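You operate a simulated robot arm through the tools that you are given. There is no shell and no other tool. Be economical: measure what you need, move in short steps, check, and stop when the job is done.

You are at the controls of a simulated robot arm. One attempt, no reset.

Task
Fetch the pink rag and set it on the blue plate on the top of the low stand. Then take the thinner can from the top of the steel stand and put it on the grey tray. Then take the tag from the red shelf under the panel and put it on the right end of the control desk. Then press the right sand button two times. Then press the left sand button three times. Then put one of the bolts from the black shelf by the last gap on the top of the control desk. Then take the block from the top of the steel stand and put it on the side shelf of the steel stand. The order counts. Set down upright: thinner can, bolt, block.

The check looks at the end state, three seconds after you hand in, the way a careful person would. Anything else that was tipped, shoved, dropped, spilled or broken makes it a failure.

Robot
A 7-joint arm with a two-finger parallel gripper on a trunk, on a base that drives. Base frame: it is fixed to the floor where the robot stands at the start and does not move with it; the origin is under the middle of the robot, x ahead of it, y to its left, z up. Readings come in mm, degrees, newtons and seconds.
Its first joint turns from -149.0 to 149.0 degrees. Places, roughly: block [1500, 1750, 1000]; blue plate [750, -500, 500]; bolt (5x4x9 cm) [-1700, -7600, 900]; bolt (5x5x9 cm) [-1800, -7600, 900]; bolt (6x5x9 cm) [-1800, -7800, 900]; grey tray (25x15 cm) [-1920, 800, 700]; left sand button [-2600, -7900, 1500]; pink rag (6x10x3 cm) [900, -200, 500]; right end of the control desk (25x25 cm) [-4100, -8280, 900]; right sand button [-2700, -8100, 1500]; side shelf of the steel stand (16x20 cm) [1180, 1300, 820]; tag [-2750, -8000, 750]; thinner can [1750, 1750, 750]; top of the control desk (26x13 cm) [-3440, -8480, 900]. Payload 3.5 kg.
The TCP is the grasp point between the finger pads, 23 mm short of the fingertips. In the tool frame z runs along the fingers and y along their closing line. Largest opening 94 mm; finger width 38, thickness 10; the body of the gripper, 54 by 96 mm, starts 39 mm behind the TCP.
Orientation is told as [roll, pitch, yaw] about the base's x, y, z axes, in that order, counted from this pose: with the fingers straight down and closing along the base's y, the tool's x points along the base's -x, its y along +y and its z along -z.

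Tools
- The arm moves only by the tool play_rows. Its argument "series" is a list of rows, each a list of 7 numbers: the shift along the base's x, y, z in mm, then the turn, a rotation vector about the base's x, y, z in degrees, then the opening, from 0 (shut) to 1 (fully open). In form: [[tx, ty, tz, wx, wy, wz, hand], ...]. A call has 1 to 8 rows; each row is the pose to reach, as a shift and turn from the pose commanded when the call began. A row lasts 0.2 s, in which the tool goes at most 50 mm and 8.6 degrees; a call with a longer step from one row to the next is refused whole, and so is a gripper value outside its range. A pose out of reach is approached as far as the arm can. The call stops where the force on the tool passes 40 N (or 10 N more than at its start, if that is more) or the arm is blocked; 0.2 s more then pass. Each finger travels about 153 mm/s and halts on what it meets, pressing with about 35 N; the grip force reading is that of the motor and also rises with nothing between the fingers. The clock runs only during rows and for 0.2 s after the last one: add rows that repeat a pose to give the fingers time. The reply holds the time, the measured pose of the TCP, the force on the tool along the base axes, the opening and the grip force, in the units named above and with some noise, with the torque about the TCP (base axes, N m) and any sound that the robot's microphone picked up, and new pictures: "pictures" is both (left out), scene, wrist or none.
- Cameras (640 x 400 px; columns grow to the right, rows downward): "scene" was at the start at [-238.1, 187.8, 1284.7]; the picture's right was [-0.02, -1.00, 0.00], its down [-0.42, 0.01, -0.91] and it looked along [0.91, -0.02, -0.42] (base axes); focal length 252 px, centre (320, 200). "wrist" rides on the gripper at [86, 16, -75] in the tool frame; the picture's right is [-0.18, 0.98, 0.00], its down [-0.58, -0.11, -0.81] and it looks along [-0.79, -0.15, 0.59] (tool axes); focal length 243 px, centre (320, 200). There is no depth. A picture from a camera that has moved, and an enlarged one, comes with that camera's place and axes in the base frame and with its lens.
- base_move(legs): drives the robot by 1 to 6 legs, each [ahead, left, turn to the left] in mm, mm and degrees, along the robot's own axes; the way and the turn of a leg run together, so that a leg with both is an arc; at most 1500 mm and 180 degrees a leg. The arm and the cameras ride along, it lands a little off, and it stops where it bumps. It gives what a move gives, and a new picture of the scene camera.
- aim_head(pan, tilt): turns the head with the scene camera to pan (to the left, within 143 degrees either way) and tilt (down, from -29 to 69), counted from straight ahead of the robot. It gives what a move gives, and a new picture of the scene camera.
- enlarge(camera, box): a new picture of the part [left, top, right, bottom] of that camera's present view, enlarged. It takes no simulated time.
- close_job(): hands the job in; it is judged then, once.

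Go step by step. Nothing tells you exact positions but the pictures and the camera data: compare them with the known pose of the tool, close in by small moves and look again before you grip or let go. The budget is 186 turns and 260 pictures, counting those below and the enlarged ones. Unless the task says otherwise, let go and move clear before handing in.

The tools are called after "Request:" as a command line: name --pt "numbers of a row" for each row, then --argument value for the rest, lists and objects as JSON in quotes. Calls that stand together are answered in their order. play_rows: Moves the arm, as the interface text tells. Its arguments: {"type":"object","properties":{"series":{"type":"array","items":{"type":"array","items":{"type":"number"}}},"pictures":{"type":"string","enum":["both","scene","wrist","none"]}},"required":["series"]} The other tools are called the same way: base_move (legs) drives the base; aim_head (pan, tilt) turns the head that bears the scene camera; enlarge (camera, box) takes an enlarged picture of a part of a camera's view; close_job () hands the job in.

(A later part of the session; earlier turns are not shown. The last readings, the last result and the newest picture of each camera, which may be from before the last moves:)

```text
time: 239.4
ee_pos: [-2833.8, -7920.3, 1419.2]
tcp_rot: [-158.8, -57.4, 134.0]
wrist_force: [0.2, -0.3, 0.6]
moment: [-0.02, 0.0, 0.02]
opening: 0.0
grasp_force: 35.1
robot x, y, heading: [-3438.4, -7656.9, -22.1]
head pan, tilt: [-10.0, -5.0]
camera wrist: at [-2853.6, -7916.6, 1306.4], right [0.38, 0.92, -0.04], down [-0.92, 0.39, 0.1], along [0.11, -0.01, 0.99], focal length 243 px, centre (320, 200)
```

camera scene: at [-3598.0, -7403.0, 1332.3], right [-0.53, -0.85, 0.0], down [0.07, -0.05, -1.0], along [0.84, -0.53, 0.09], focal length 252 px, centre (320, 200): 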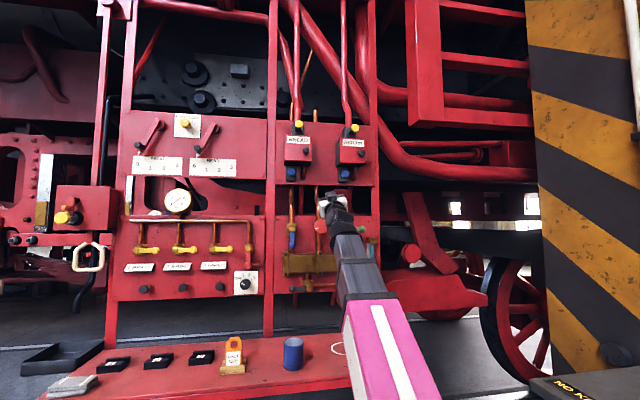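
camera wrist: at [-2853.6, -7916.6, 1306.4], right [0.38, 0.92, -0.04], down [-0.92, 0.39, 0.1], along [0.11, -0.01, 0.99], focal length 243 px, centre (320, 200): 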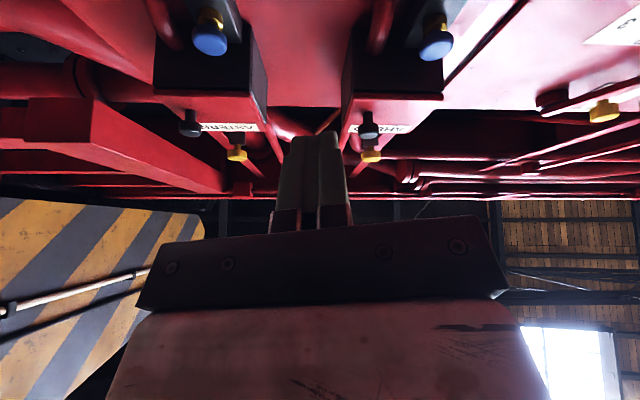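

The wrist view confirms the buttons: left at about (-2627,-7862,1545), right at about (-2720,-8085,1545). I'll raise the tool to button height, then advance the base 95 mm.

Request:
play_rows --pt "-12 5 40 0 0 0 0" --pt "-25 10 80 0 0 0 0" --pt "-37 15 115 0 0 0 0" --pt "-37 15 131 0 0 0 0" --pictures "none"

Request:
base_move --legs '[[95, 0, 0]]'

Request:
play_rows --pt "-10 -40 0 0 0 0 0" --pt "-25 -80 0 0 0 0 0" --pt "-40 -115 0 0 0 0 0" --pictures "both"

```text
time: 240.4
ee_pos: [-2871.0, -7905.8, 1551.3]
tcp_rot: [-158.9, -57.3, 134.0]
wrist_force: [0.5, -0.4, 0.9]
moment: [0.03, -0.01, 0.01]
opening: 0.0
grasp_force: 34.9
robot x, y, heading: [-3435.8, -7658.1, -22.0]
head pan, tilt: [-10.0, -5.0]
```

```text
time: 241.6
ee_pos: [-2781.7, -7941.8, 1550.5]
tcp_rot: [-159.0, -57.4, 133.9]
wrist_force: [0.9, -0.1, -0.5]
moment: [0.03, -0.01, -0.02]
opening: 0.0
grasp_force: 35.1
robot x, y, heading: [-3351.9, -7691.9, -22.2]
head pan, tilt: [-10.0, -5.0]
camera scene: at [-3509.4, -7438.8, 1332.3], right [-0.53, -0.85, 0.0], down [0.07, -0.05, -1.0], along [0.84, -0.53, 0.09], focal length 252 px, centre (320, 200)
```

scene: 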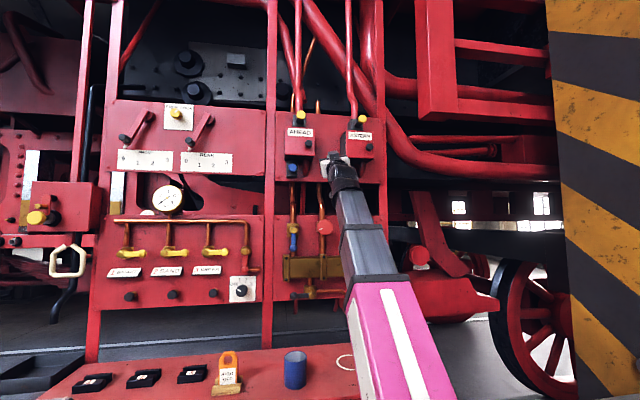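

```text
time: 242.4
ee_pos: [-2823.1, -8056.5, 1551.4]
tcp_rot: [-159.0, -57.3, 134.0]
wrist_force: [-0.3, -0.5, 0.1]
moment: [0.0, -0.01, 0.02]
opening: 0.0
grasp_force: 34.1
robot x, y, heading: [-3352.8, -7692.9, -22.1]
head pan, tilt: [-10.0, -5.0]
camera scene: at [-3509.5, -7438.9, 1332.3], right [-0.53, -0.85, 0.0], down [0.07, -0.05, -1.0], along [0.84, -0.53, 0.09], focal length 252 px, centre (320, 200)
camera wrist: at [-2842.2, -8052.2, 1437.3], right [0.38, 0.92, -0.04], down [-0.92, 0.39, 0.1], along [0.11, -0.01, 0.99], focal length 243 px, centre (320, 200)
```

scene: 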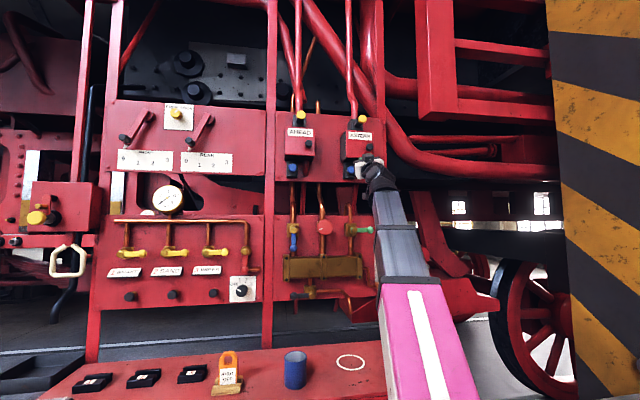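
wrist: 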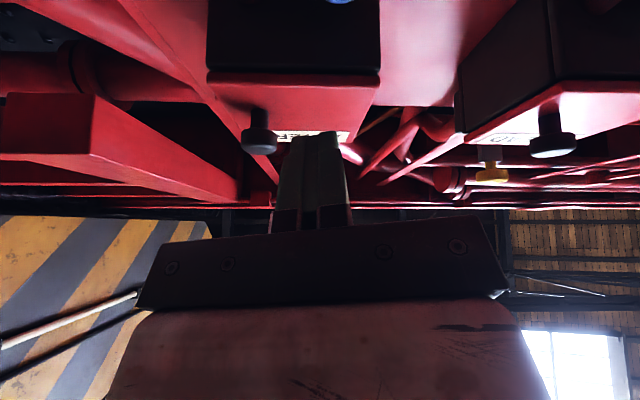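

Aligned with the right button, apart from about 9 mm sideways and 8 mm in height. I'll move to just in front of it.

Request:
play_rows --pt "3 8 -8 0 0 0 0" --pt "22 0 -8 0 0 0 0" --pt "45 -9 -8 0 0 0 0" --pictures "both"

Request:
enlarge --camera "scene" --box '[270, 90, 430, 210]'

```text
time: 243.2
ee_pos: [-2778.3, -8065.8, 1543.5]
tcp_rot: [-159.0, -57.2, 134.0]
wrist_force: [-0.1, 0.3, -0.3]
moment: [0.01, 0.0, -0.02]
opening: 0.0
grasp_force: 35.3
robot x, y, heading: [-3348.5, -7690.2, -22.5]
head pan, tilt: [-10.0, -5.0]
camera scene: at [-3509.4, -7438.8, 1332.3], right [-0.53, -0.85, 0.0], down [0.07, -0.05, -1.0], along [0.84, -0.53, 0.09], focal length 252 px, centre (320, 200)
camera wrist: at [-2797.8, -8062.2, 1429.0], right [0.39, 0.92, -0.04], down [-0.92, 0.39, 0.1], along [0.11, -0.01, 0.99], focal length 243 px, centre (320, 200)
```

scene: 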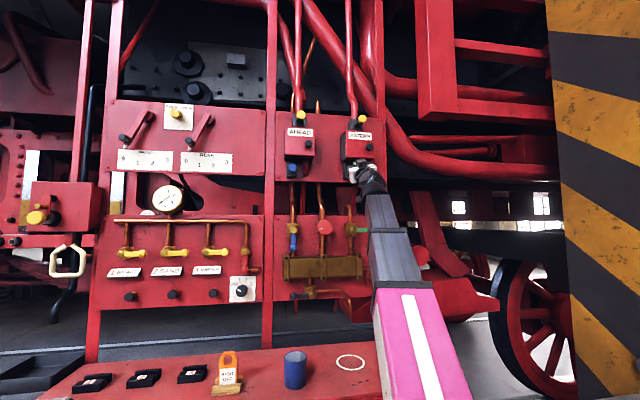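
wrist: 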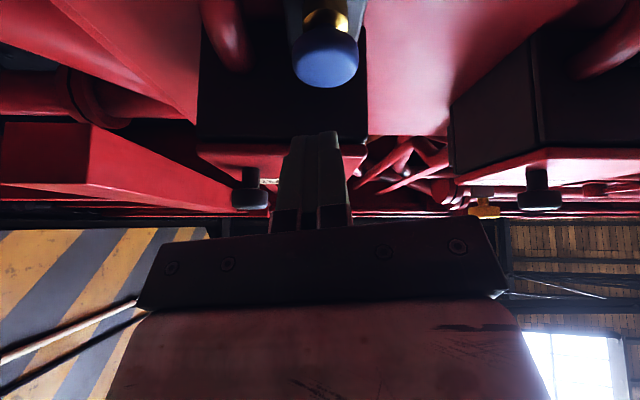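

```text
3.33 times, centred on (350, 150) of scene
camera zoom: at [-3509.4, -7438.8, 1332.3], right [-0.53, -0.85, 0.0], down [0.07, -0.05, -1.0], along [0.84, -0.53, 0.09], focal length 839 px, centre (220, 367)
```

zoom: 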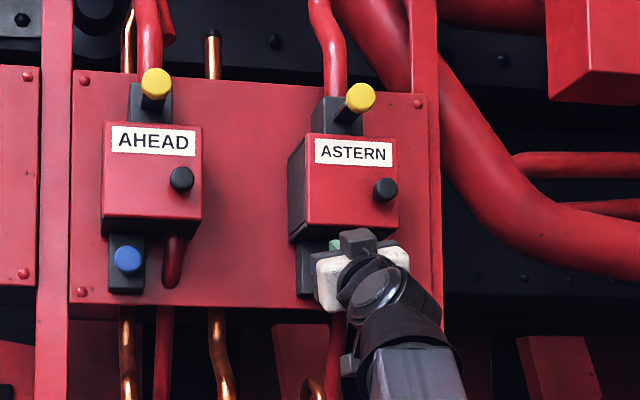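

The tip is about 23 mm in front of the blue cap, centred and below the box edge. I'll press slowly to learn the contact point.

Request:
play_rows --pt "14 -6 0 0 0 0 0" --pt "18.5 -7.5 0 0 0 0 0" --pt "21.3 -8.6 0 0 0 0 0" --pt "24 -9.8 0 0 0 0 0" --pictures "wrist"

```text
time: 244.2
ee_pos: [-2753.3, -8076.1, 1543.5]
tcp_rot: [-159.0, -57.4, 134.0]
wrist_force: [0.4, 0.6, -0.7]
moment: [0.02, -0.02, -0.01]
opening: 0.0
grasp_force: 35.3
robot x, y, heading: [-3347.3, -7692.1, -22.4]
head pan, tilt: [-10.0, -5.0]
camera wrist: at [-2773.0, -8072.1, 1429.3], right [0.38, 0.92, -0.04], down [-0.92, 0.39, 0.1], along [0.11, -0.01, 0.99], focal length 243 px, centre (320, 200)
```

wrist: 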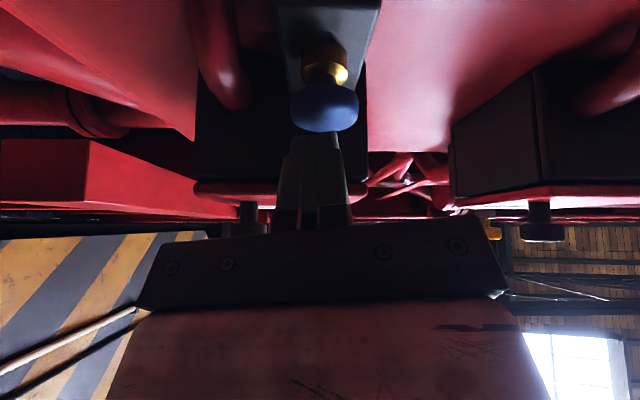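

Request:
play_rows --pt "2.8 -1.1 0 0 0 0 0" --pt "5.6 -2.2 0 0 0 0 0" --pt "8.3 -3.4 0 0 0 0 0" --pt "11.1 -4.5 0 0 0 0 0" --pictures "wrist"

```text
time: 245.2
ee_pos: [-2743.2, -8079.5, 1542.2]
tcp_rot: [-158.9, -57.2, 134.0]
wrist_force: [-6.1, 2.4, -4.6]
moment: [0.06, 0.13, 0.0]
opening: 0.0
grasp_force: 35.2
robot x, y, heading: [-3350.4, -7694.5, -22.0]
head pan, tilt: [-10.0, -5.0]
heard: click
camera wrist: at [-2762.6, -8076.4, 1429.2], right [0.39, 0.92, -0.04], down [-0.92, 0.39, 0.1], along [0.11, -0.01, 0.99], focal length 243 px, centre (320, 200)
```

wrist: 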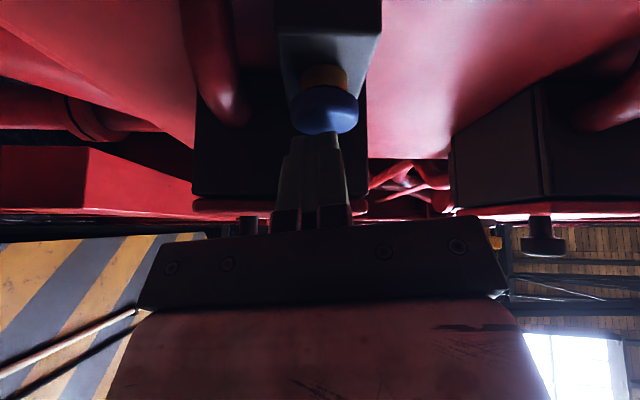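

A click: first press done. I'll retreat to let it spring back.

Request:
play_rows --pt "-9 3.8 0 0 0 0 0" --pt "-18.5 7.5 0 0 0 0 0" --pt "-18.5 7.5 0 0 0 0 0" --pictures "wrist"

```text
time: 246.0
ee_pos: [-2760.9, -8072.4, 1543.0]
tcp_rot: [-158.9, -57.3, 134.0]
wrist_force: [-0.3, 0.2, 0.7]
moment: [0.02, 0.03, 0.0]
opening: 0.2
grasp_force: 35.1
robot x, y, heading: [-3349.2, -7692.5, -22.0]
head pan, tilt: [-10.0, -5.0]
camera wrist: at [-2780.6, -8069.1, 1429.6], right [0.38, 0.92, -0.04], down [-0.92, 0.39, 0.1], along [0.11, -0.01, 0.99], focal length 243 px, centre (320, 200)
```

wrist: 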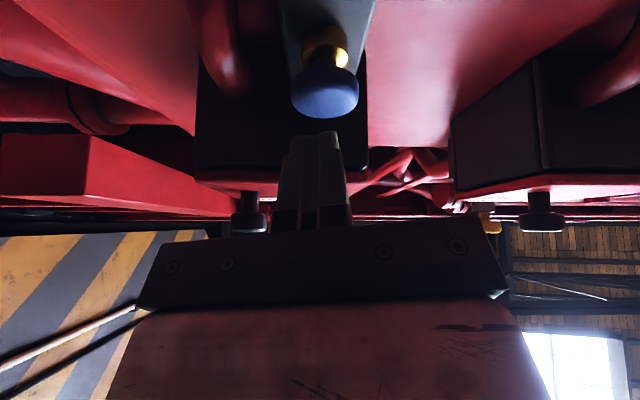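

The button sprang back. Second press.

Request:
play_rows --pt "9 -3.8 0 0 0 0 0" --pt "14 -5.7 0 0 0 0 0" --pt "18.5 -7.5 0 0 0 0 0" --pt "18.5 -7.5 0 0 0 0 0" --pictures "none"

Request:
play_rows --pt "-9 3.8 0 0 0 0 0" --pt "-25 10 0 0 0 0 0" --pt "-55 22 0 0 0 0 0" --pictures "wrist"

```text
time: 247.0
ee_pos: [-2743.1, -8079.7, 1542.1]
tcp_rot: [-158.9, -57.1, 134.0]
wrist_force: [-7.2, 1.1, -2.6]
moment: [0.04, 0.11, -0.05]
opening: 0.0
grasp_force: 35.2
robot x, y, heading: [-3346.6, -7690.5, -22.2]
head pan, tilt: [-10.0, -5.0]
heard: click
```

```text
time: 247.8
ee_pos: [-2797.4, -8058.0, 1543.2]
tcp_rot: [-158.9, -57.3, 134.0]
wrist_force: [0.0, -0.5, 0.0]
moment: [0.01, 0.0, -0.03]
opening: 0.0
grasp_force: 35.4
robot x, y, heading: [-3352.8, -7694.3, -22.3]
head pan, tilt: [-10.0, -5.0]
camera wrist: at [-2817.1, -8054.5, 1429.8], right [0.38, 0.92, -0.04], down [-0.92, 0.39, 0.1], along [0.11, -0.01, 0.99], focal length 243 px, centre (320, 200)
```

wrist: 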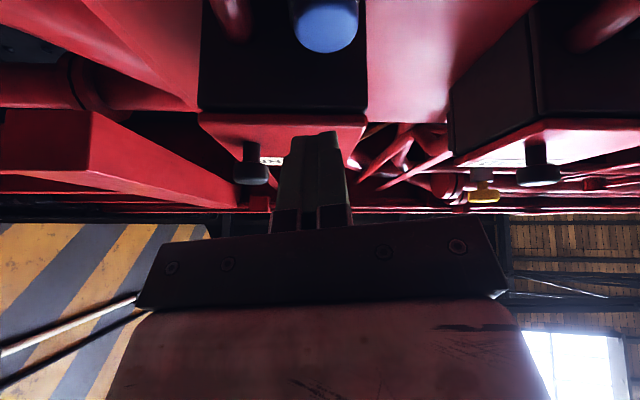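

Two clicks for the right button. Now I'll slide across to the left button.

Request:
play_rows --pt "18 45 0 0 0 0 0" --pt "36 90 0 0 0 0 0" --pt "54 135 0 0 0 0 0" --pt "72 180 0 0 0 0 0" --pt "91 223 0 0 0 0 0" --pictures "wrist"

```text
time: 249.0
ee_pos: [-2705.2, -7835.2, 1542.9]
tcp_rot: [-159.0, -57.4, 134.0]
wrist_force: [0.2, 0.4, 0.3]
moment: [0.02, -0.02, 0.0]
opening: 0.0
grasp_force: 35.2
robot x, y, heading: [-3350.0, -7695.5, -22.2]
head pan, tilt: [-10.0, -5.0]
camera wrist: at [-2725.0, -7831.5, 1429.4], right [0.38, 0.92, -0.04], down [-0.92, 0.39, 0.1], along [0.11, -0.01, 0.99], focal length 243 px, centre (320, 200)
```

wrist: 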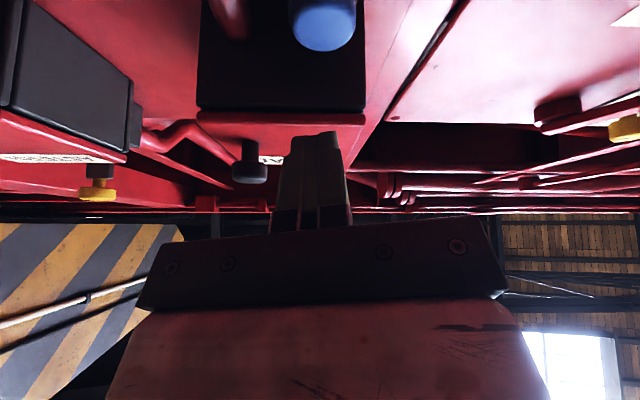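

The view is practically the same as before, so I'll press with the same travel.

Request:
play_rows --pt "25 -10 0 0 0 0 0" --pt "38 -15.2 0 0 0 0 0" --pt "46 -18.4 0 0 0 0 0" --pt "50 -20 0 0 0 0 0" --pt "54.3 -21.7 0 0 0 0 0" --pictures "wrist"

```text
time: 250.2
ee_pos: [-2652.3, -7855.9, 1541.6]
tcp_rot: [-158.8, -57.2, 134.0]
wrist_force: [-5.7, 0.0, -2.1]
moment: [0.01, 0.09, -0.01]
opening: 0.0
grasp_force: 35.2
robot x, y, heading: [-3349.1, -7694.6, -22.3]
head pan, tilt: [-10.0, -5.0]
heard: click
camera wrist: at [-2671.5, -7853.0, 1429.4], right [0.39, 0.92, -0.04], down [-0.92, 0.39, 0.1], along [0.11, -0.01, 0.99], focal length 243 px, centre (320, 200)
```

wrist: 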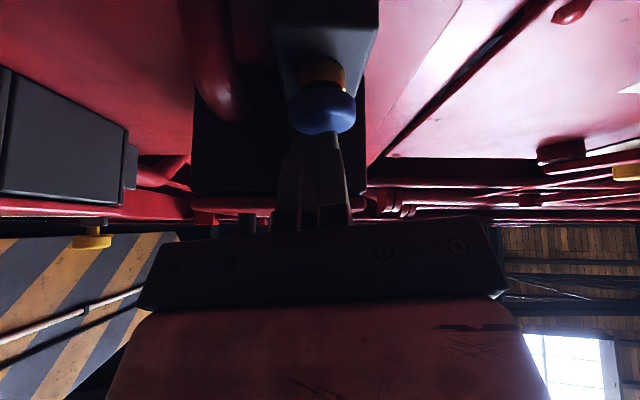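

One click. Now presses two and three, each as a separate release and press.

Request:
play_rows --pt "-9 3.8 0 0 0 0 0" --pt "-18.5 7.5 0 0 0 0 0" --pt "-18.5 7.5 0 0 0 0 0" --pictures "none"

Request:
play_rows --pt "9 -3.8 0 0 0 0 0" --pt "14 -5.7 0 0 0 0 0" --pt "18.5 -7.5 0 0 0 0 0" --pt "18.5 -7.5 0 0 0 0 0" --pictures "none"

Request:
play_rows --pt "-9 3.8 0 0 0 0 0" --pt "-18.5 7.5 0 0 0 0 0" --pt "-18.5 7.5 0 0 0 0 0" --pictures "none"

Request:
play_rows --pt "9 -3.8 0 0 0 0 0" --pt "14 -5.7 0 0 0 0 0" --pt "18.5 -7.5 0 0 0 0 0" --pt "18.5 -7.5 0 0 0 0 0" --pictures "none"

Request:
play_rows --pt "-9 3.8 0 0 0 0 0" --pt "-25 10 0 0 0 0 0" --pt "-60 24 0 0 0 0 0" --pt "-95 38 0 0 0 0 0" --pictures "none"

```text
time: 251.0
ee_pos: [-2670.3, -7847.7, 1542.4]
tcp_rot: [-159.0, -57.2, 134.0]
wrist_force: [-1.0, -0.4, -0.6]
moment: [0.02, -0.05, -0.01]
opening: 0.0
grasp_force: 34.9
robot x, y, heading: [-3350.6, -7694.7, -22.1]
head pan, tilt: [-10.0, -5.0]
```

```text
time: 252.0
ee_pos: [-2651.4, -7858.1, 1542.8]
tcp_rot: [-158.9, -57.1, 133.9]
wrist_force: [-4.2, 2.0, -1.3]
moment: [-0.02, 0.07, 0.01]
opening: 0.0
grasp_force: 35.2
robot x, y, heading: [-3348.5, -7691.9, -22.3]
head pan, tilt: [-10.0, -5.0]
heard: click
```

```text
time: 252.8
ee_pos: [-2671.7, -7850.0, 1542.6]
tcp_rot: [-159.0, -57.2, 134.0]
wrist_force: [0.3, 0.4, 0.2]
moment: [0.04, -0.01, 0.03]
opening: 0.0
grasp_force: 35.2
robot x, y, heading: [-3349.4, -7688.3, -22.0]
head pan, tilt: [-10.0, -5.0]
```

```text
time: 253.8
ee_pos: [-2653.6, -7857.4, 1542.9]
tcp_rot: [-159.0, -57.3, 133.9]
wrist_force: [-4.6, 0.5, -2.4]
moment: [0.02, 0.12, 0.01]
opening: 0.1
grasp_force: 35.1
robot x, y, heading: [-3349.8, -7693.6, -22.3]
head pan, tilt: [-10.0, -5.0]
heard: click
```

```text
time: 254.8
ee_pos: [-2747.4, -7819.2, 1543.0]
tcp_rot: [-158.9, -57.3, 134.0]
wrist_force: [-0.1, -0.5, 0.4]
moment: [0.02, -0.01, 0.01]
opening: 0.0
grasp_force: 34.8
robot x, y, heading: [-3352.0, -7686.7, -22.2]
head pan, tilt: [-10.0, -5.0]
```

Three clicks for the left button. I'll back away and fold the tool down again for the bolts.

Request:
base_move --legs '[[-420, 0, 0]]'

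Request:
play_rows --pt "0 0 -40 2.9 7.4 0 0" --pt "0 0 -80 5.8 14.9 0 0" --pt "0 0 -120 8.7 22.3 0 0" --pt "0 0 -160 11.6 29.8 0 0" --pt "0 0 -200 14.5 37.2 0 0" --pt "0 0 -240 17.4 44.7 0 0" --pt "0 0 -280 20.3 52.1 0 0" --pt "0 0 -320 23.2 59.6 0 0" --pictures "none"

Request:
play_rows --pt "-5 0 -35 2.9 7.4 0 0" --pt "-10 0 -70 5.8 14.9 0 0" --pt "-15 0 -105 8.7 22.3 0 0" --pt "-20 0 -140 11.6 29.8 0 0" --pt "-20 0 -175 14.5 37.2 0 0" --pt "-20 0 -205 17.4 44.7 0 0" --pt "-20 0 -230 20.4 52.4 0 0" --pt "-20 0 -250 20.4 52.4 0 0" --pictures "none"

```text
time: 257.4
ee_pos: [-3134.9, -7661.6, 1543.4]
tcp_rot: [-158.9, -57.2, 133.8]
wrist_force: [0.7, -0.2, -0.2]
moment: [0.02, 0.02, 0.01]
opening: 0.1
grasp_force: 35.4
robot x, y, heading: [-3739.4, -7535.0, -22.7]
head pan, tilt: [-10.0, -5.0]
camera scene: at [-3897.2, -7279.7, 1332.3], right [-0.53, -0.85, 0.0], down [0.07, -0.05, -1.0], along [0.84, -0.53, 0.09], focal length 252 px, centre (320, 200)
```

scene: 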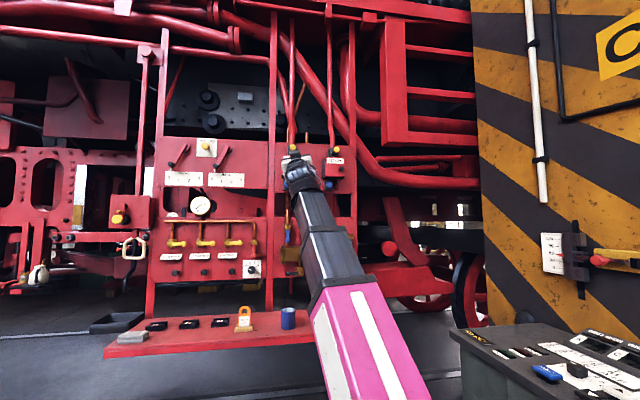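

```text
time: 259.2
ee_pos: [-3135.7, -7661.3, 1224.6]
tcp_rot: [-19.0, -54.0, 1.7]
wrist_force: [0.9, 0.2, -0.5]
moment: [0.02, 0.0, -0.01]
opening: 0.0
grasp_force: 35.4
robot x, y, heading: [-3737.9, -7533.1, -22.2]
head pan, tilt: [-10.0, -5.0]
```

```text
time: 261.0
ee_pos: [-3156.0, -7661.5, 974.2]
tcp_rot: [-0.2, 0.1, -8.1]
wrist_force: [-0.7, -0.1, 0.1]
moment: [0.02, 0.0, 0.02]
opening: 0.3
grasp_force: 34.9
robot x, y, heading: [-3738.0, -7537.4, -22.2]
head pan, tilt: [-10.0, -5.0]
```

Request:
base_move --legs '[[0, 0, 61.7], [1474, 0, 0], [0, 0, -129.5], [0, 800, 0]]'

Request:
aim_head --pan 5 --tilt 20

Request:
play_rows --pt "0 0 0 0 0 0 1" --pictures "wrist"

```text
time: 277.8
ee_pos: [-2348.7, -7170.3, 972.5]
tcp_rot: [-0.1, -0.2, -77.5]
wrist_force: [0.5, -0.6, 0.6]
moment: [0.01, 0.02, 0.0]
opening: 0.3
grasp_force: 34.9
robot x, y, heading: [-2432.7, -6590.4, -90.9]
head pan, tilt: [-10.0, -5.0]
stopped in leg 4: the robot was blocked; the commanded pose is now the measured one
camera scene: at [-2255.0, -6349.6, 1332.4], right [-0.98, 0.19, 0.0], down [-0.02, -0.09, -1.0], along [-0.19, -0.98, 0.09], focal length 252 px, centre (320, 200)
```

scene: 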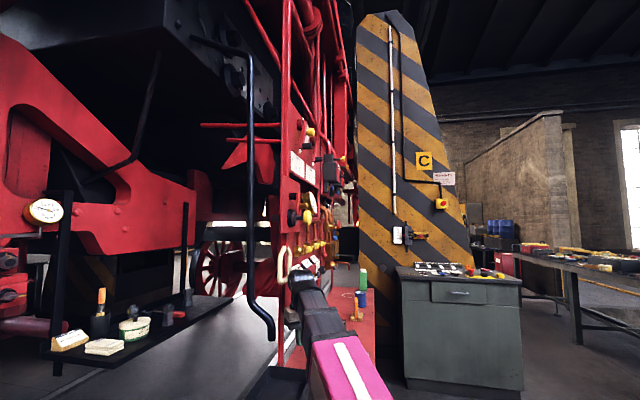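

```text
time: 278.7
ee_pos: [-2349.1, -7169.7, 971.7]
tcp_rot: [0.0, -0.2, -77.6]
wrist_force: [-0.4, 0.9, 0.3]
moment: [-0.02, 0.02, -0.03]
opening: 0.0
grasp_force: 34.9
robot x, y, heading: [-2432.5, -6590.7, -90.8]
head pan, tilt: [5.0, 20.0]
camera scene: at [-2232.4, -6356.4, 1292.5], right [-1.0, -0.07, 0.0], down [-0.02, 0.34, -0.94], along [0.07, -0.94, -0.34], focal length 252 px, centre (320, 200)
```

scene: 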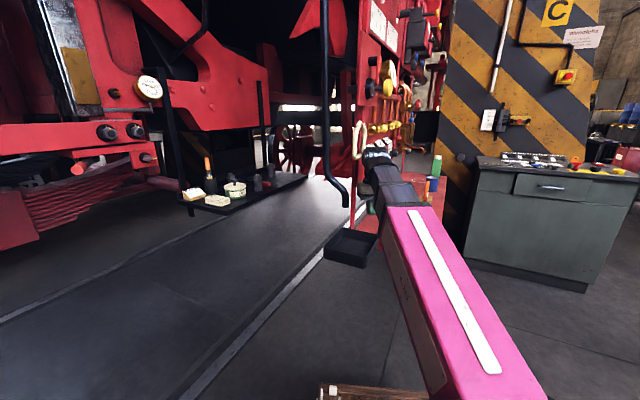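

```text
time: 279.1
ee_pos: [-2350.0, -7170.5, 971.3]
tcp_rot: [0.0, -0.2, -77.5]
wrist_force: [0.2, 0.6, -0.2]
moment: [0.03, -0.02, 0.02]
opening: 94.2
grasp_force: 0.0
robot x, y, heading: [-2434.6, -6591.7, -90.8]
head pan, tilt: [5.0, 20.0]
camera wrist: at [-2352.0, -7082.5, 1046.5], right [1.0, 0.03, 0.0], down [0.02, -0.59, 0.81], along [0.03, -0.81, -0.59], focal length 243 px, centre (320, 200)
```

wrist: 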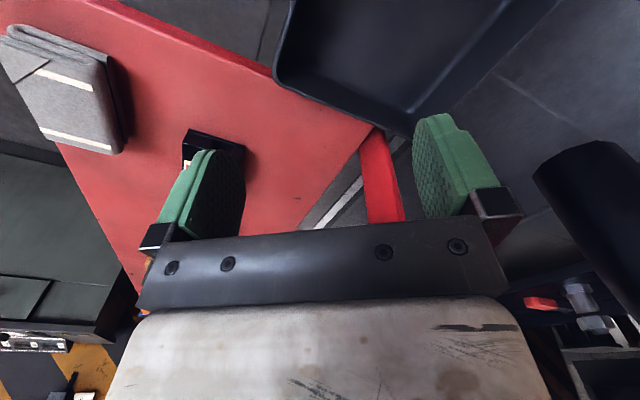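

Something near the pipe and bin blocks sideways motion here. I'll back up, shift left in the open, then come forward to the black shelf.

Request:
base_move --legs '[[-450, 0, 0], [0, 600, 0], [250, 0, 0]]'

Request:
enlarge --camera "scene" --box '[200, 130, 460, 292]'

```text
time: 286.2
ee_pos: [-1742.7, -6982.7, 971.2]
tcp_rot: [-0.2, -0.1, -77.6]
wrist_force: [-0.1, 0.7, 1.6]
moment: [-0.02, 0.0, 0.01]
opening: 93.9
grasp_force: 0.1
robot x, y, heading: [-1826.8, -6402.6, -90.8]
head pan, tilt: [5.0, 20.0]
camera scene: at [-1624.6, -6167.9, 1292.3], right [-1.0, -0.07, 0.0], down [-0.02, 0.34, -0.94], along [0.07, -0.94, -0.34], focal length 252 px, centre (320, 200)
```

scene: 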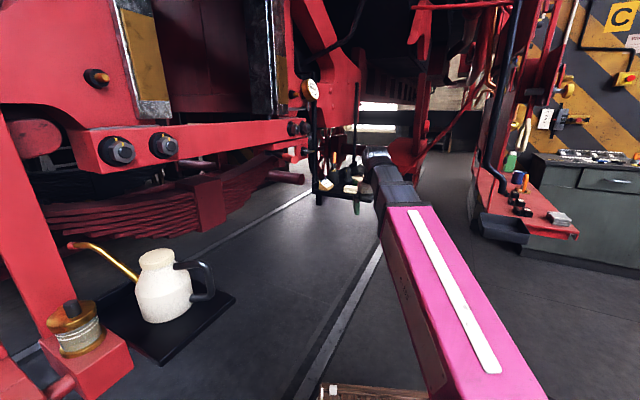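

```text
2.46 times, centred on (330, 211) of scene
camera zoom: at [-1624.6, -6167.9, 1292.3], right [-1.0, -0.07, 0.0], down [-0.02, 0.34, -0.94], along [0.07, -0.94, -0.34], focal length 620 px, centre (295, 173)
```

zoom: 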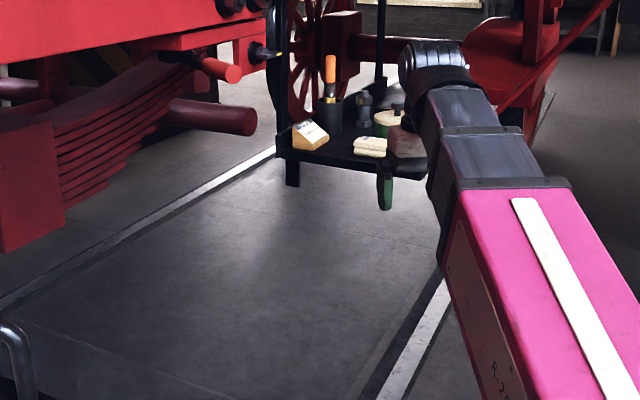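

Request:
base_move --legs '[[230, 0, 0]]'

Request:
play_rows --pt "0 0 0 0 0 0 1" --pictures "wrist"

```text
time: 287.9
ee_pos: [-1746.5, -7210.4, 971.7]
tcp_rot: [-0.2, -0.2, -77.4]
wrist_force: [-0.3, 0.8, -0.5]
moment: [-0.01, -0.01, -0.01]
opening: 94.1
grasp_force: 0.1
robot x, y, heading: [-1830.6, -6631.3, -91.0]
head pan, tilt: [5.0, 20.0]
camera scene: at [-1628.4, -6395.8, 1292.3], right [-1.0, -0.07, 0.0], down [-0.02, 0.34, -0.94], along [0.07, -0.94, -0.34], focal length 252 px, centre (320, 200)
```

scene: 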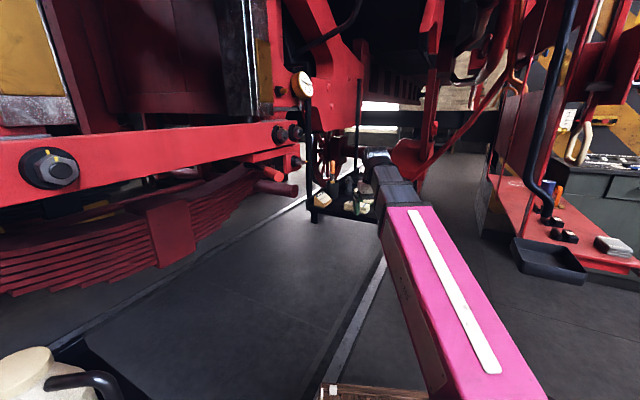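

```text
time: 288.3
ee_pos: [-1746.2, -7211.8, 972.1]
tcp_rot: [-0.3, -0.1, -77.6]
wrist_force: [-0.2, 0.1, 0.5]
moment: [0.01, 0.03, -0.04]
opening: 94.1
grasp_force: 0.1
robot x, y, heading: [-1831.2, -6634.7, -90.9]
head pan, tilt: [5.0, 20.0]
camera wrist: at [-1748.9, -7122.0, 1046.3], right [1.0, 0.03, 0.0], down [0.02, -0.59, 0.81], along [0.02, -0.81, -0.59], focal length 243 px, centre (320, 200)
```

wrist: 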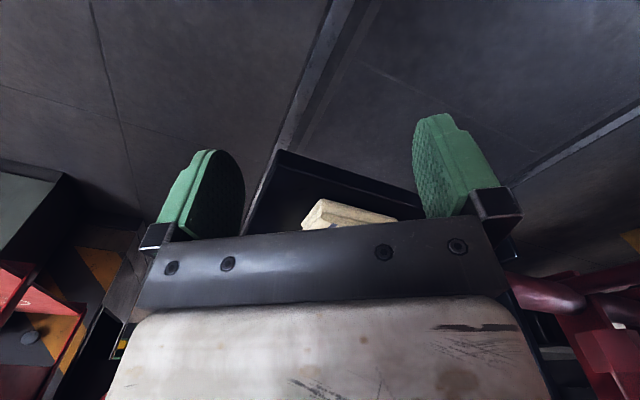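

The black shelf's front edge runs roughly from (-1782,-7265) to (-1522,-7380). I'll raise the tool with its yaw aside, to look down on the bolts.

Request:
play_rows --pt "0 -5 0 0 0 -8 1" --pt "0 -10 0 0 0 -16 1" --pt "0 -20 0 0 0 -24 1" --pt "0 -40 20 0 0 -32 1" --pt "0 -70 50 0 0 -38 1" --pt "-5 -100 85 0 0 -38 1" --pt "-10 -130 115 0 0 -38 1" --pt "-15 -150 145 0 0 -38 1" --pictures "wrist"

```text
time: 290.1
ee_pos: [-1762.4, -7360.6, 1117.2]
tcp_rot: [-0.2, -0.2, -115.6]
wrist_force: [0.5, 0.8, 0.6]
moment: [-0.05, 0.0, 0.02]
opening: 93.9
grasp_force: 0.0
robot x, y, heading: [-1827.5, -6632.5, -90.9]
head pan, tilt: [5.0, 20.0]
camera wrist: at [-1710.0, -7289.3, 1190.9], right [0.81, -0.59, 0.0], down [-0.35, -0.48, 0.81], along [-0.48, -0.65, -0.59], focal length 243 px, centre (320, 200)
```

wrist: 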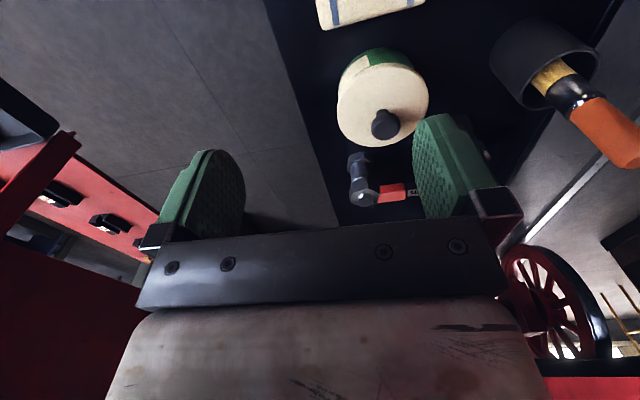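

A bolt stands at about (-1831,-7562), beside a tub and a small red item. I'll come 180 mm closer and look again.

Request:
base_move --legs '[[175, 0, 0]]'

Request:
play_rows --pt "-15 35 0 0 0 4 1" --pt "-30 60 -20 0 0 4 1" --pictures "wrist"

```text
time: 291.6
ee_pos: [-1764.9, -7535.3, 1115.7]
tcp_rot: [-0.3, -0.1, -115.6]
wrist_force: [0.0, 1.6, -1.0]
moment: [-0.05, -0.02, 0.02]
opening: 94.0
grasp_force: 0.0
robot x, y, heading: [-1832.9, -6805.7, -90.7]
head pan, tilt: [5.0, 20.0]
camera scene: at [-1631.2, -6570.5, 1292.3], right [-1.0, -0.07, 0.0], down [-0.02, 0.34, -0.94], along [0.07, -0.94, -0.34], focal length 252 px, centre (320, 200)
```

scene: 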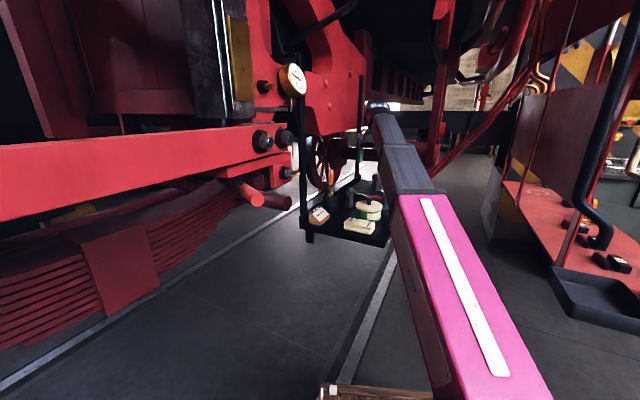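

```text
time: 292.2
ee_pos: [-1794.2, -7473.4, 1095.6]
tcp_rot: [-0.1, -0.4, -111.6]
wrist_force: [1.3, 0.3, -0.5]
moment: [0.0, -0.01, 0.01]
opening: 93.8
grasp_force: 0.0
robot x, y, heading: [-1833.1, -6806.1, -90.8]
head pan, tilt: [5.0, 20.0]
camera wrist: at [-1747.2, -7399.3, 1169.4], right [0.85, -0.53, 0.0], down [-0.31, -0.5, 0.81], along [-0.43, -0.69, -0.59], focal length 243 px, centre (320, 200)
```

wrist: 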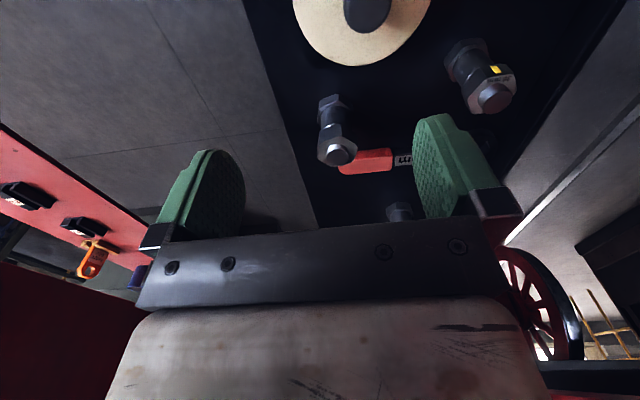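

Three bolts are in view. I'll take the left one at (-1827,-7567), which has room for the fingers around it.

Request:
play_rows --pt "-10 -35 -20 0 0 0 1" --pt "-22 -70 -45 0 0 0 1" --pt "-33 -94 -75 0 0 0 1" --pictures "wrist"

```text
time: 293.0
ee_pos: [-1829.2, -7569.2, 1020.2]
tcp_rot: [-0.2, -0.3, -111.4]
wrist_force: [0.4, -0.4, -0.7]
moment: [0.04, 0.01, 0.01]
opening: 94.0
grasp_force: 0.1
robot x, y, heading: [-1830.6, -6806.8, -90.8]
head pan, tilt: [5.0, 20.0]
camera wrist: at [-1780.5, -7494.6, 1095.4], right [0.85, -0.53, 0.0], down [-0.31, -0.5, 0.81], along [-0.43, -0.68, -0.59], focal length 243 px, centre (320, 200)
```

wrist: 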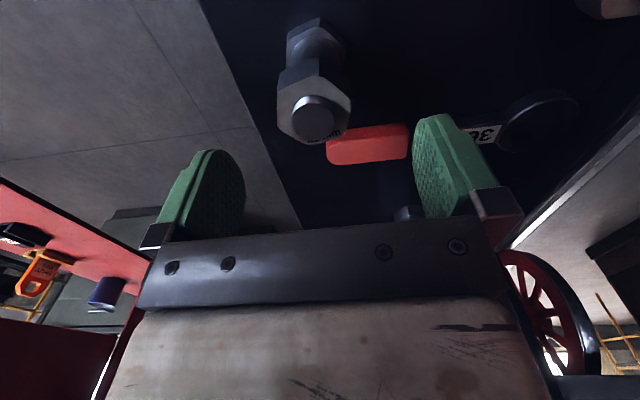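

Request:
play_rows --pt "0 4 -25 0 0 0 1" --pt "0 4 -50 0 0 0 1" --pt "0 4 -66 0 0 0 1" --pt "0 4 -66 0 0 0 0.5" --pt "0 4 -66 0 0 0 0" --pt "0 4 -66 0 0 0 0" --pt "0 4 -66 0 0 0 0" --pictures "wrist"

```text
time: 294.6
ee_pos: [-1828.6, -7564.2, 955.3]
tcp_rot: [-0.2, -0.2, -111.5]
wrist_force: [-2.6, 0.5, 0.0]
moment: [-0.06, 0.05, 0.01]
opening: 46.0
grasp_force: 34.7
robot x, y, heading: [-1834.1, -6806.1, -91.0]
head pan, tilt: [5.0, 20.0]
camera wrist: at [-1781.1, -7490.5, 1029.6], right [0.85, -0.53, 0.0], down [-0.31, -0.5, 0.81], along [-0.43, -0.68, -0.59], focal length 243 px, centre (320, 200)
```

wrist: 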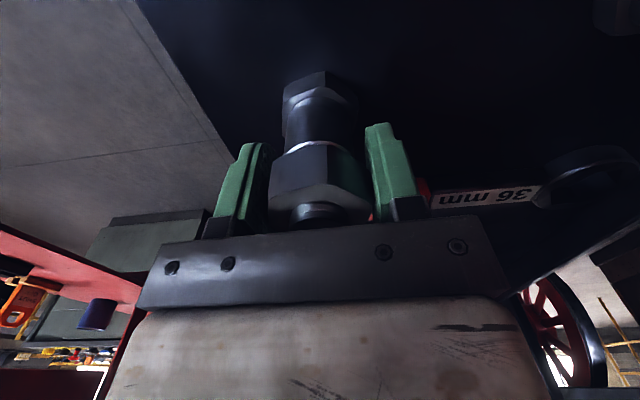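

The bolt is held by its top hex at 46 mm. I'll lift it and drive back towards the desk by the open route.

Request:
play_rows --pt "0 0 25 0 0 0 0" --pt "0 0 60 0 0 0 0" --pt "0 5 95 0 0 0 0" --pt "0 10 105 0 0 0 0" --pictures "wrist"

Request:
base_move --legs '[[-600, 0, 0], [0, 0, -56], [1270, 0, 0], [0, 0, 9], [673, 0, 0], [0, 0, 24]]'

```text
time: 295.6
ee_pos: [-1828.2, -7556.5, 1058.7]
tcp_rot: [-0.2, -0.2, -111.5]
wrist_force: [0.0, -0.2, -7.1]
moment: [-0.03, 0.01, 0.0]
opening: 46.1
grasp_force: 34.8
robot x, y, heading: [-1833.0, -6806.6, -91.1]
head pan, tilt: [5.0, 20.0]
camera wrist: at [-1780.2, -7481.3, 1134.2], right [0.85, -0.53, 0.0], down [-0.31, -0.5, 0.81], along [-0.43, -0.68, -0.59], focal length 243 px, centre (320, 200)
```

wrist: 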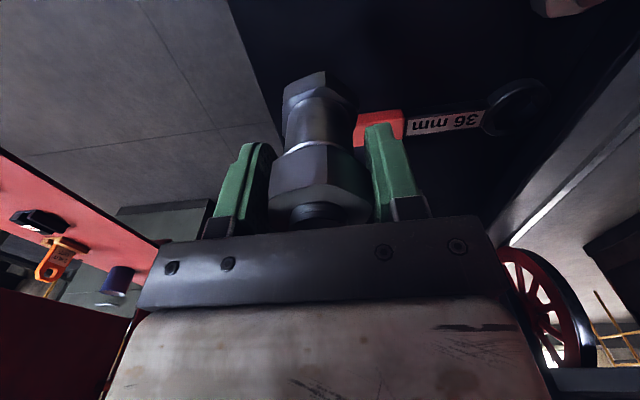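

```text
time: 312.7
ee_pos: [-3661.5, -8058.5, 1060.2]
tcp_rot: [-0.1, -0.2, -134.1]
wrist_force: [-0.7, 0.2, -7.2]
moment: [-0.03, 0.04, -0.01]
opening: 45.7
grasp_force: 34.7
robot x, y, heading: [-3374.2, -7362.1, -113.6]
head pan, tilt: [5.0, 20.0]
camera scene: at [-3101.5, -7224.7, 1292.3], right [-0.95, 0.32, 0.0], down [0.11, 0.32, -0.94], along [-0.3, -0.89, -0.34], focal length 252 px, centre (320, 200)
```

scene: 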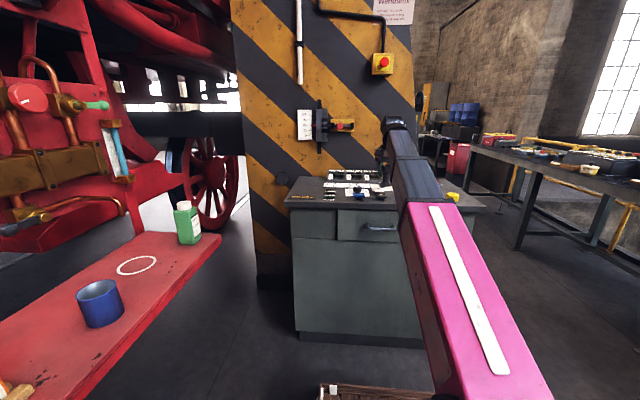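

Request:
enlarge --camera "scene" --box '[270, 150, 430, 250]'

```text
4.00 times, centred on (350, 200) of scene
camera zoom: at [-3101.5, -7224.7, 1292.3], right [-0.95, 0.32, 0.0], down [0.11, 0.32, -0.94], along [-0.3, -0.89, -0.34], focal length 1007 px, centre (200, 200)
```

zoom: 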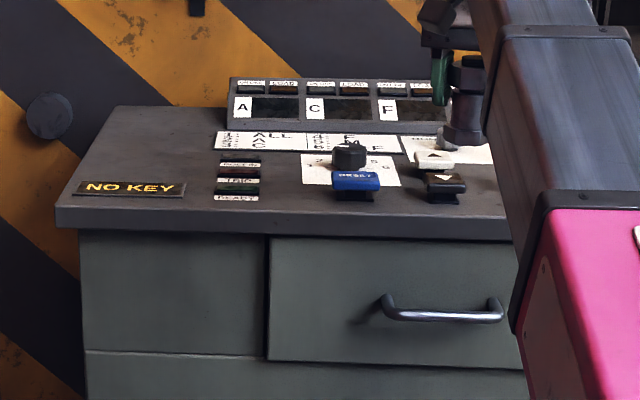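

Request:
base_move --legs '[[0, 238, 0], [320, 0, 0]]'

Request:
play_rows --pt "30 -5 0 0 0 0 0" --pt "60 -12 0 0 0 4 0" --pt "90 -20 0 0 0 8 0" --pictures "both"

```text
time: 316.2
ee_pos: [-3566.6, -8449.3, 1060.4]
tcp_rot: [-0.2, -0.3, -133.9]
wrist_force: [-0.2, -0.3, -7.5]
moment: [-0.01, -0.01, 0.0]
opening: 45.5
grasp_force: 34.7
robot x, y, heading: [-3287.5, -7753.1, -113.0]
head pan, tilt: [5.0, 20.0]
camera scene: at [-3010.2, -7613.3, 1292.3], right [-0.95, 0.31, 0.0], down [0.11, 0.32, -0.94], along [-0.29, -0.89, -0.34], focal length 252 px, centre (320, 200)
```

scene: 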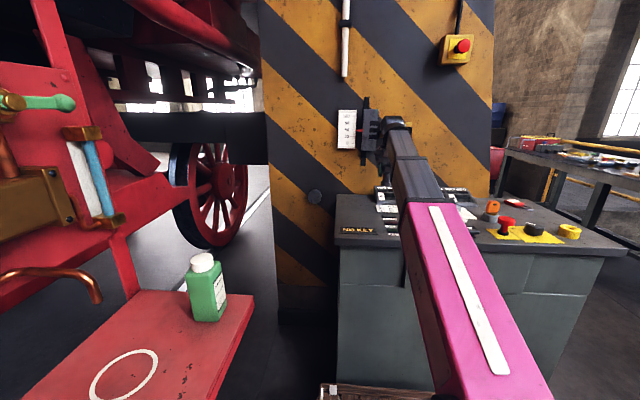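

```text
time: 317.0
ee_pos: [-3476.1, -8469.3, 1058.9]
tcp_rot: [-0.2, -0.2, -125.9]
wrist_force: [-0.1, -0.5, -6.6]
moment: [0.0, 0.01, -0.02]
opening: 46.1
grasp_force: 34.5
robot x, y, heading: [-3285.1, -7751.6, -113.4]
head pan, tilt: [5.0, 20.0]
camera scene: at [-3010.1, -7613.4, 1292.3], right [-0.95, 0.31, 0.0], down [0.11, 0.32, -0.94], along [-0.29, -0.89, -0.34], focal length 252 px, centre (320, 200)
camera wrist: at [-3411.9, -8409.0, 1133.5], right [0.69, -0.73, 0.0], down [-0.43, -0.41, 0.81], along [-0.59, -0.56, -0.59], focal length 243 px, centre (320, 200)
```

scene: 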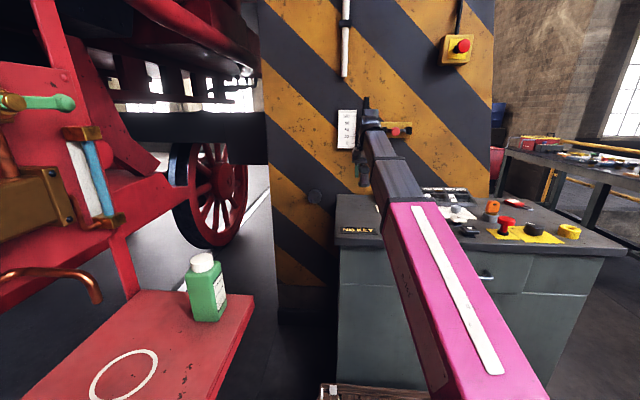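
wrist: 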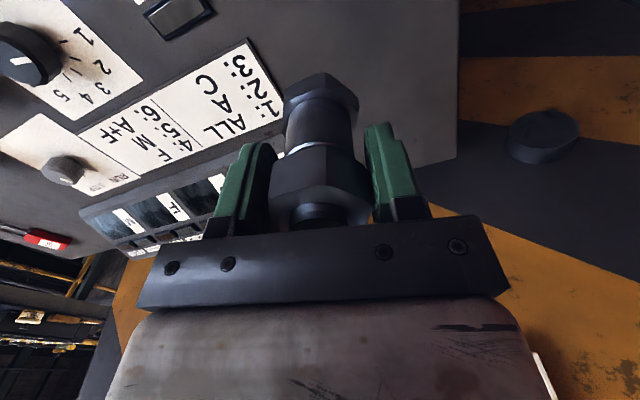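

The zone centre is (-3440,-8480), clear of the strips. I'll move over it and lower.

Request:
play_rows --pt "16 -6 -20 0 0 0 0" --pt "32 -11 -45 0 0 0 0" --pt "32 -11 -70 0 0 0 0" --pt "32 -11 -76 0 0 0 0" --pt "32 -11 -80 0 0 0 0" --pt "32 -11 -84 0 0 0 0" --pictures "wrist"

```text
time: 318.4
ee_pos: [-3444.9, -8481.7, 975.0]
tcp_rot: [-0.2, -0.2, -125.8]
wrist_force: [0.2, 0.2, -6.8]
moment: [0.01, 0.04, 0.03]
opening: 45.7
grasp_force: 34.8
robot x, y, heading: [-3287.1, -7749.3, -113.0]
head pan, tilt: [5.0, 20.0]
camera wrist: at [-3380.5, -8420.0, 1049.5], right [0.69, -0.73, 0.0], down [-0.43, -0.41, 0.81], along [-0.59, -0.56, -0.59], focal length 243 px, centre (320, 200)
```

wrist: 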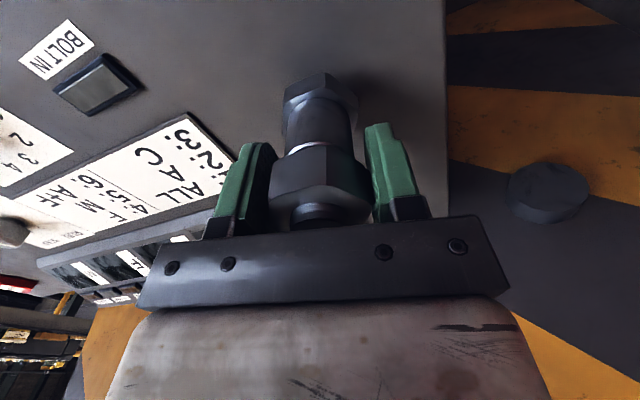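

Request:
play_rows --pt "0 0 -3 0 0 0 0" --pt "0 0 -6 0 0 0 0" --pt "0 0 -9 0 0 0 0" --pt "0 0 -12 0 0 0 0" --pt "0 0 -14 0 0 0 0" --pictures "none"

```text
time: 319.6
ee_pos: [-3445.0, -8479.9, 961.2]
tcp_rot: [-0.2, -0.2, -125.9]
wrist_force: [0.6, 0.0, -6.5]
moment: [-0.02, 0.01, 0.0]
opening: 45.4
grasp_force: 35.2
robot x, y, heading: [-3287.8, -7750.6, -113.0]
head pan, tilt: [5.0, 20.0]
```

Request:
play_rows --pt "0 0 -2 0 0 0 0" --pt "0 0 -4 0 0 0 0" --pt "0 0 -6 0 0 0 0" --pt "0 0 -8 0 0 0 0" --pt "0 0 -10 0 0 0 0" --pictures "wrist"

```text
time: 320.8
ee_pos: [-3445.5, -8481.4, 953.2]
tcp_rot: [-0.1, -0.3, -125.9]
wrist_force: [1.4, 0.2, 24.0]
moment: [-0.07, -0.27, -0.03]
opening: 45.0
grasp_force: 34.6
robot x, y, heading: [-3289.0, -7751.2, -112.9]
head pan, tilt: [5.0, 20.0]
camera wrist: at [-3380.5, -8419.6, 1027.4], right [0.69, -0.73, 0.0], down [-0.43, -0.41, 0.81], along [-0.59, -0.56, -0.59], focal length 243 px, centre (320, 200)
```

wrist: 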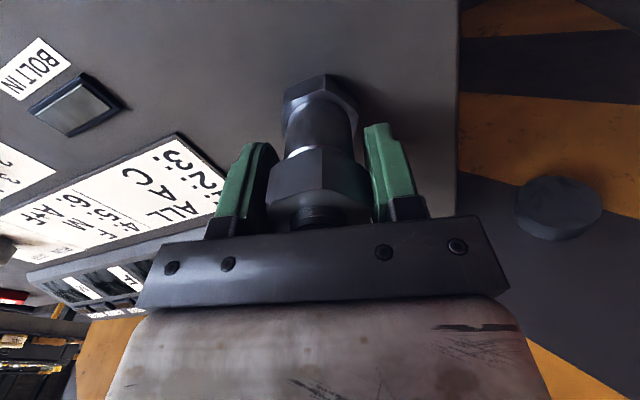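

It is standing on the desk (contact at 953). I'll ease up 1 mm and release.

Request:
play_rows --pt "0 0 1.5 0 0 0 0.55" --pt "0 0 1.5 0 0 0 0.8" --pt "0 0 1.5 0 0 0 0.95" --pt "0 0 1.5 0 0 0 0.95" --pt "0 0 30 0 0 0 0.95" --pt "0 0 70 0 0 0 0.95" --pt "0 0 105 0 0 0 0.95" --pictures "wrist"

```text
time: 322.4
ee_pos: [-3445.5, -8479.8, 1055.9]
tcp_rot: [-0.3, -0.2, -126.0]
wrist_force: [0.4, 0.0, 0.4]
moment: [0.0, 0.01, 0.0]
opening: 89.4
grasp_force: 0.1
robot x, y, heading: [-3287.7, -7749.7, -113.0]
head pan, tilt: [5.0, 20.0]
camera wrist: at [-3380.8, -8419.5, 1131.3], right [0.69, -0.73, 0.0], down [-0.43, -0.41, 0.81], along [-0.59, -0.56, -0.59], focal length 243 px, centre (320, 200)
```

wrist: 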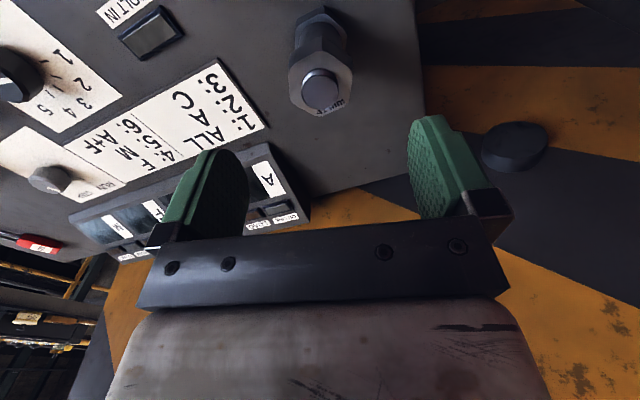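

The bolt stands upright. Last job: the block. I'll retract the arm and drive back the way I came.

Request:
play_rows --pt "10 45 0 0 0 0 0.9" --pt "20 90 0 0 0 0 0.9" --pt "30 130 -30 0 0 0 0.9" --pt "35 145 -70 0 0 0 0.9" --pt "35 145 -90 0 0 0 0.9" --pictures "none"

Request:
base_move --legs '[[-500, 0, 0], [0, 0, -170.7], [813, 0, 0], [0, 0, -46], [1389, 0, 0], [0, 0, 33.4]]'

```text
refused: row 3 steps farther than a row can; nothing moved
```

```text
time: 346.6
ee_pos: [-1493.2, -5086.2, 1056.1]
tcp_rot: [-0.3, -0.2, 51.1]
wrist_force: [0.8, 0.2, 0.2]
moment: [-0.01, 0.0, -0.03]
opening: 89.5
grasp_force: 0.1
robot x, y, heading: [-1692.0, -5805.9, 64.0]
head pan, tilt: [5.0, 20.0]
camera scene: at [-1972.4, -5930.9, 1292.3], right [0.93, -0.36, 0.0], down [-0.12, -0.32, -0.94], along [0.34, 0.88, -0.34], focal length 252 px, centre (320, 200)
```

scene: 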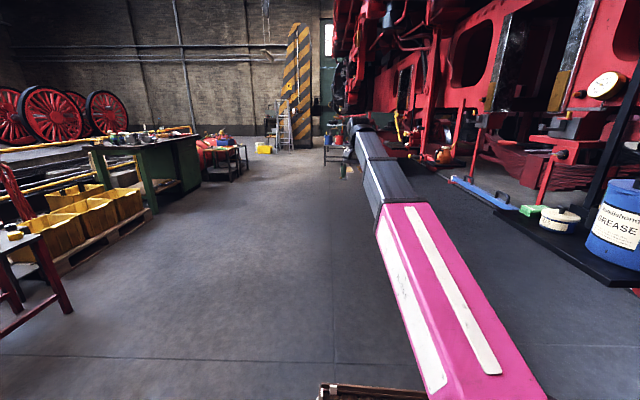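

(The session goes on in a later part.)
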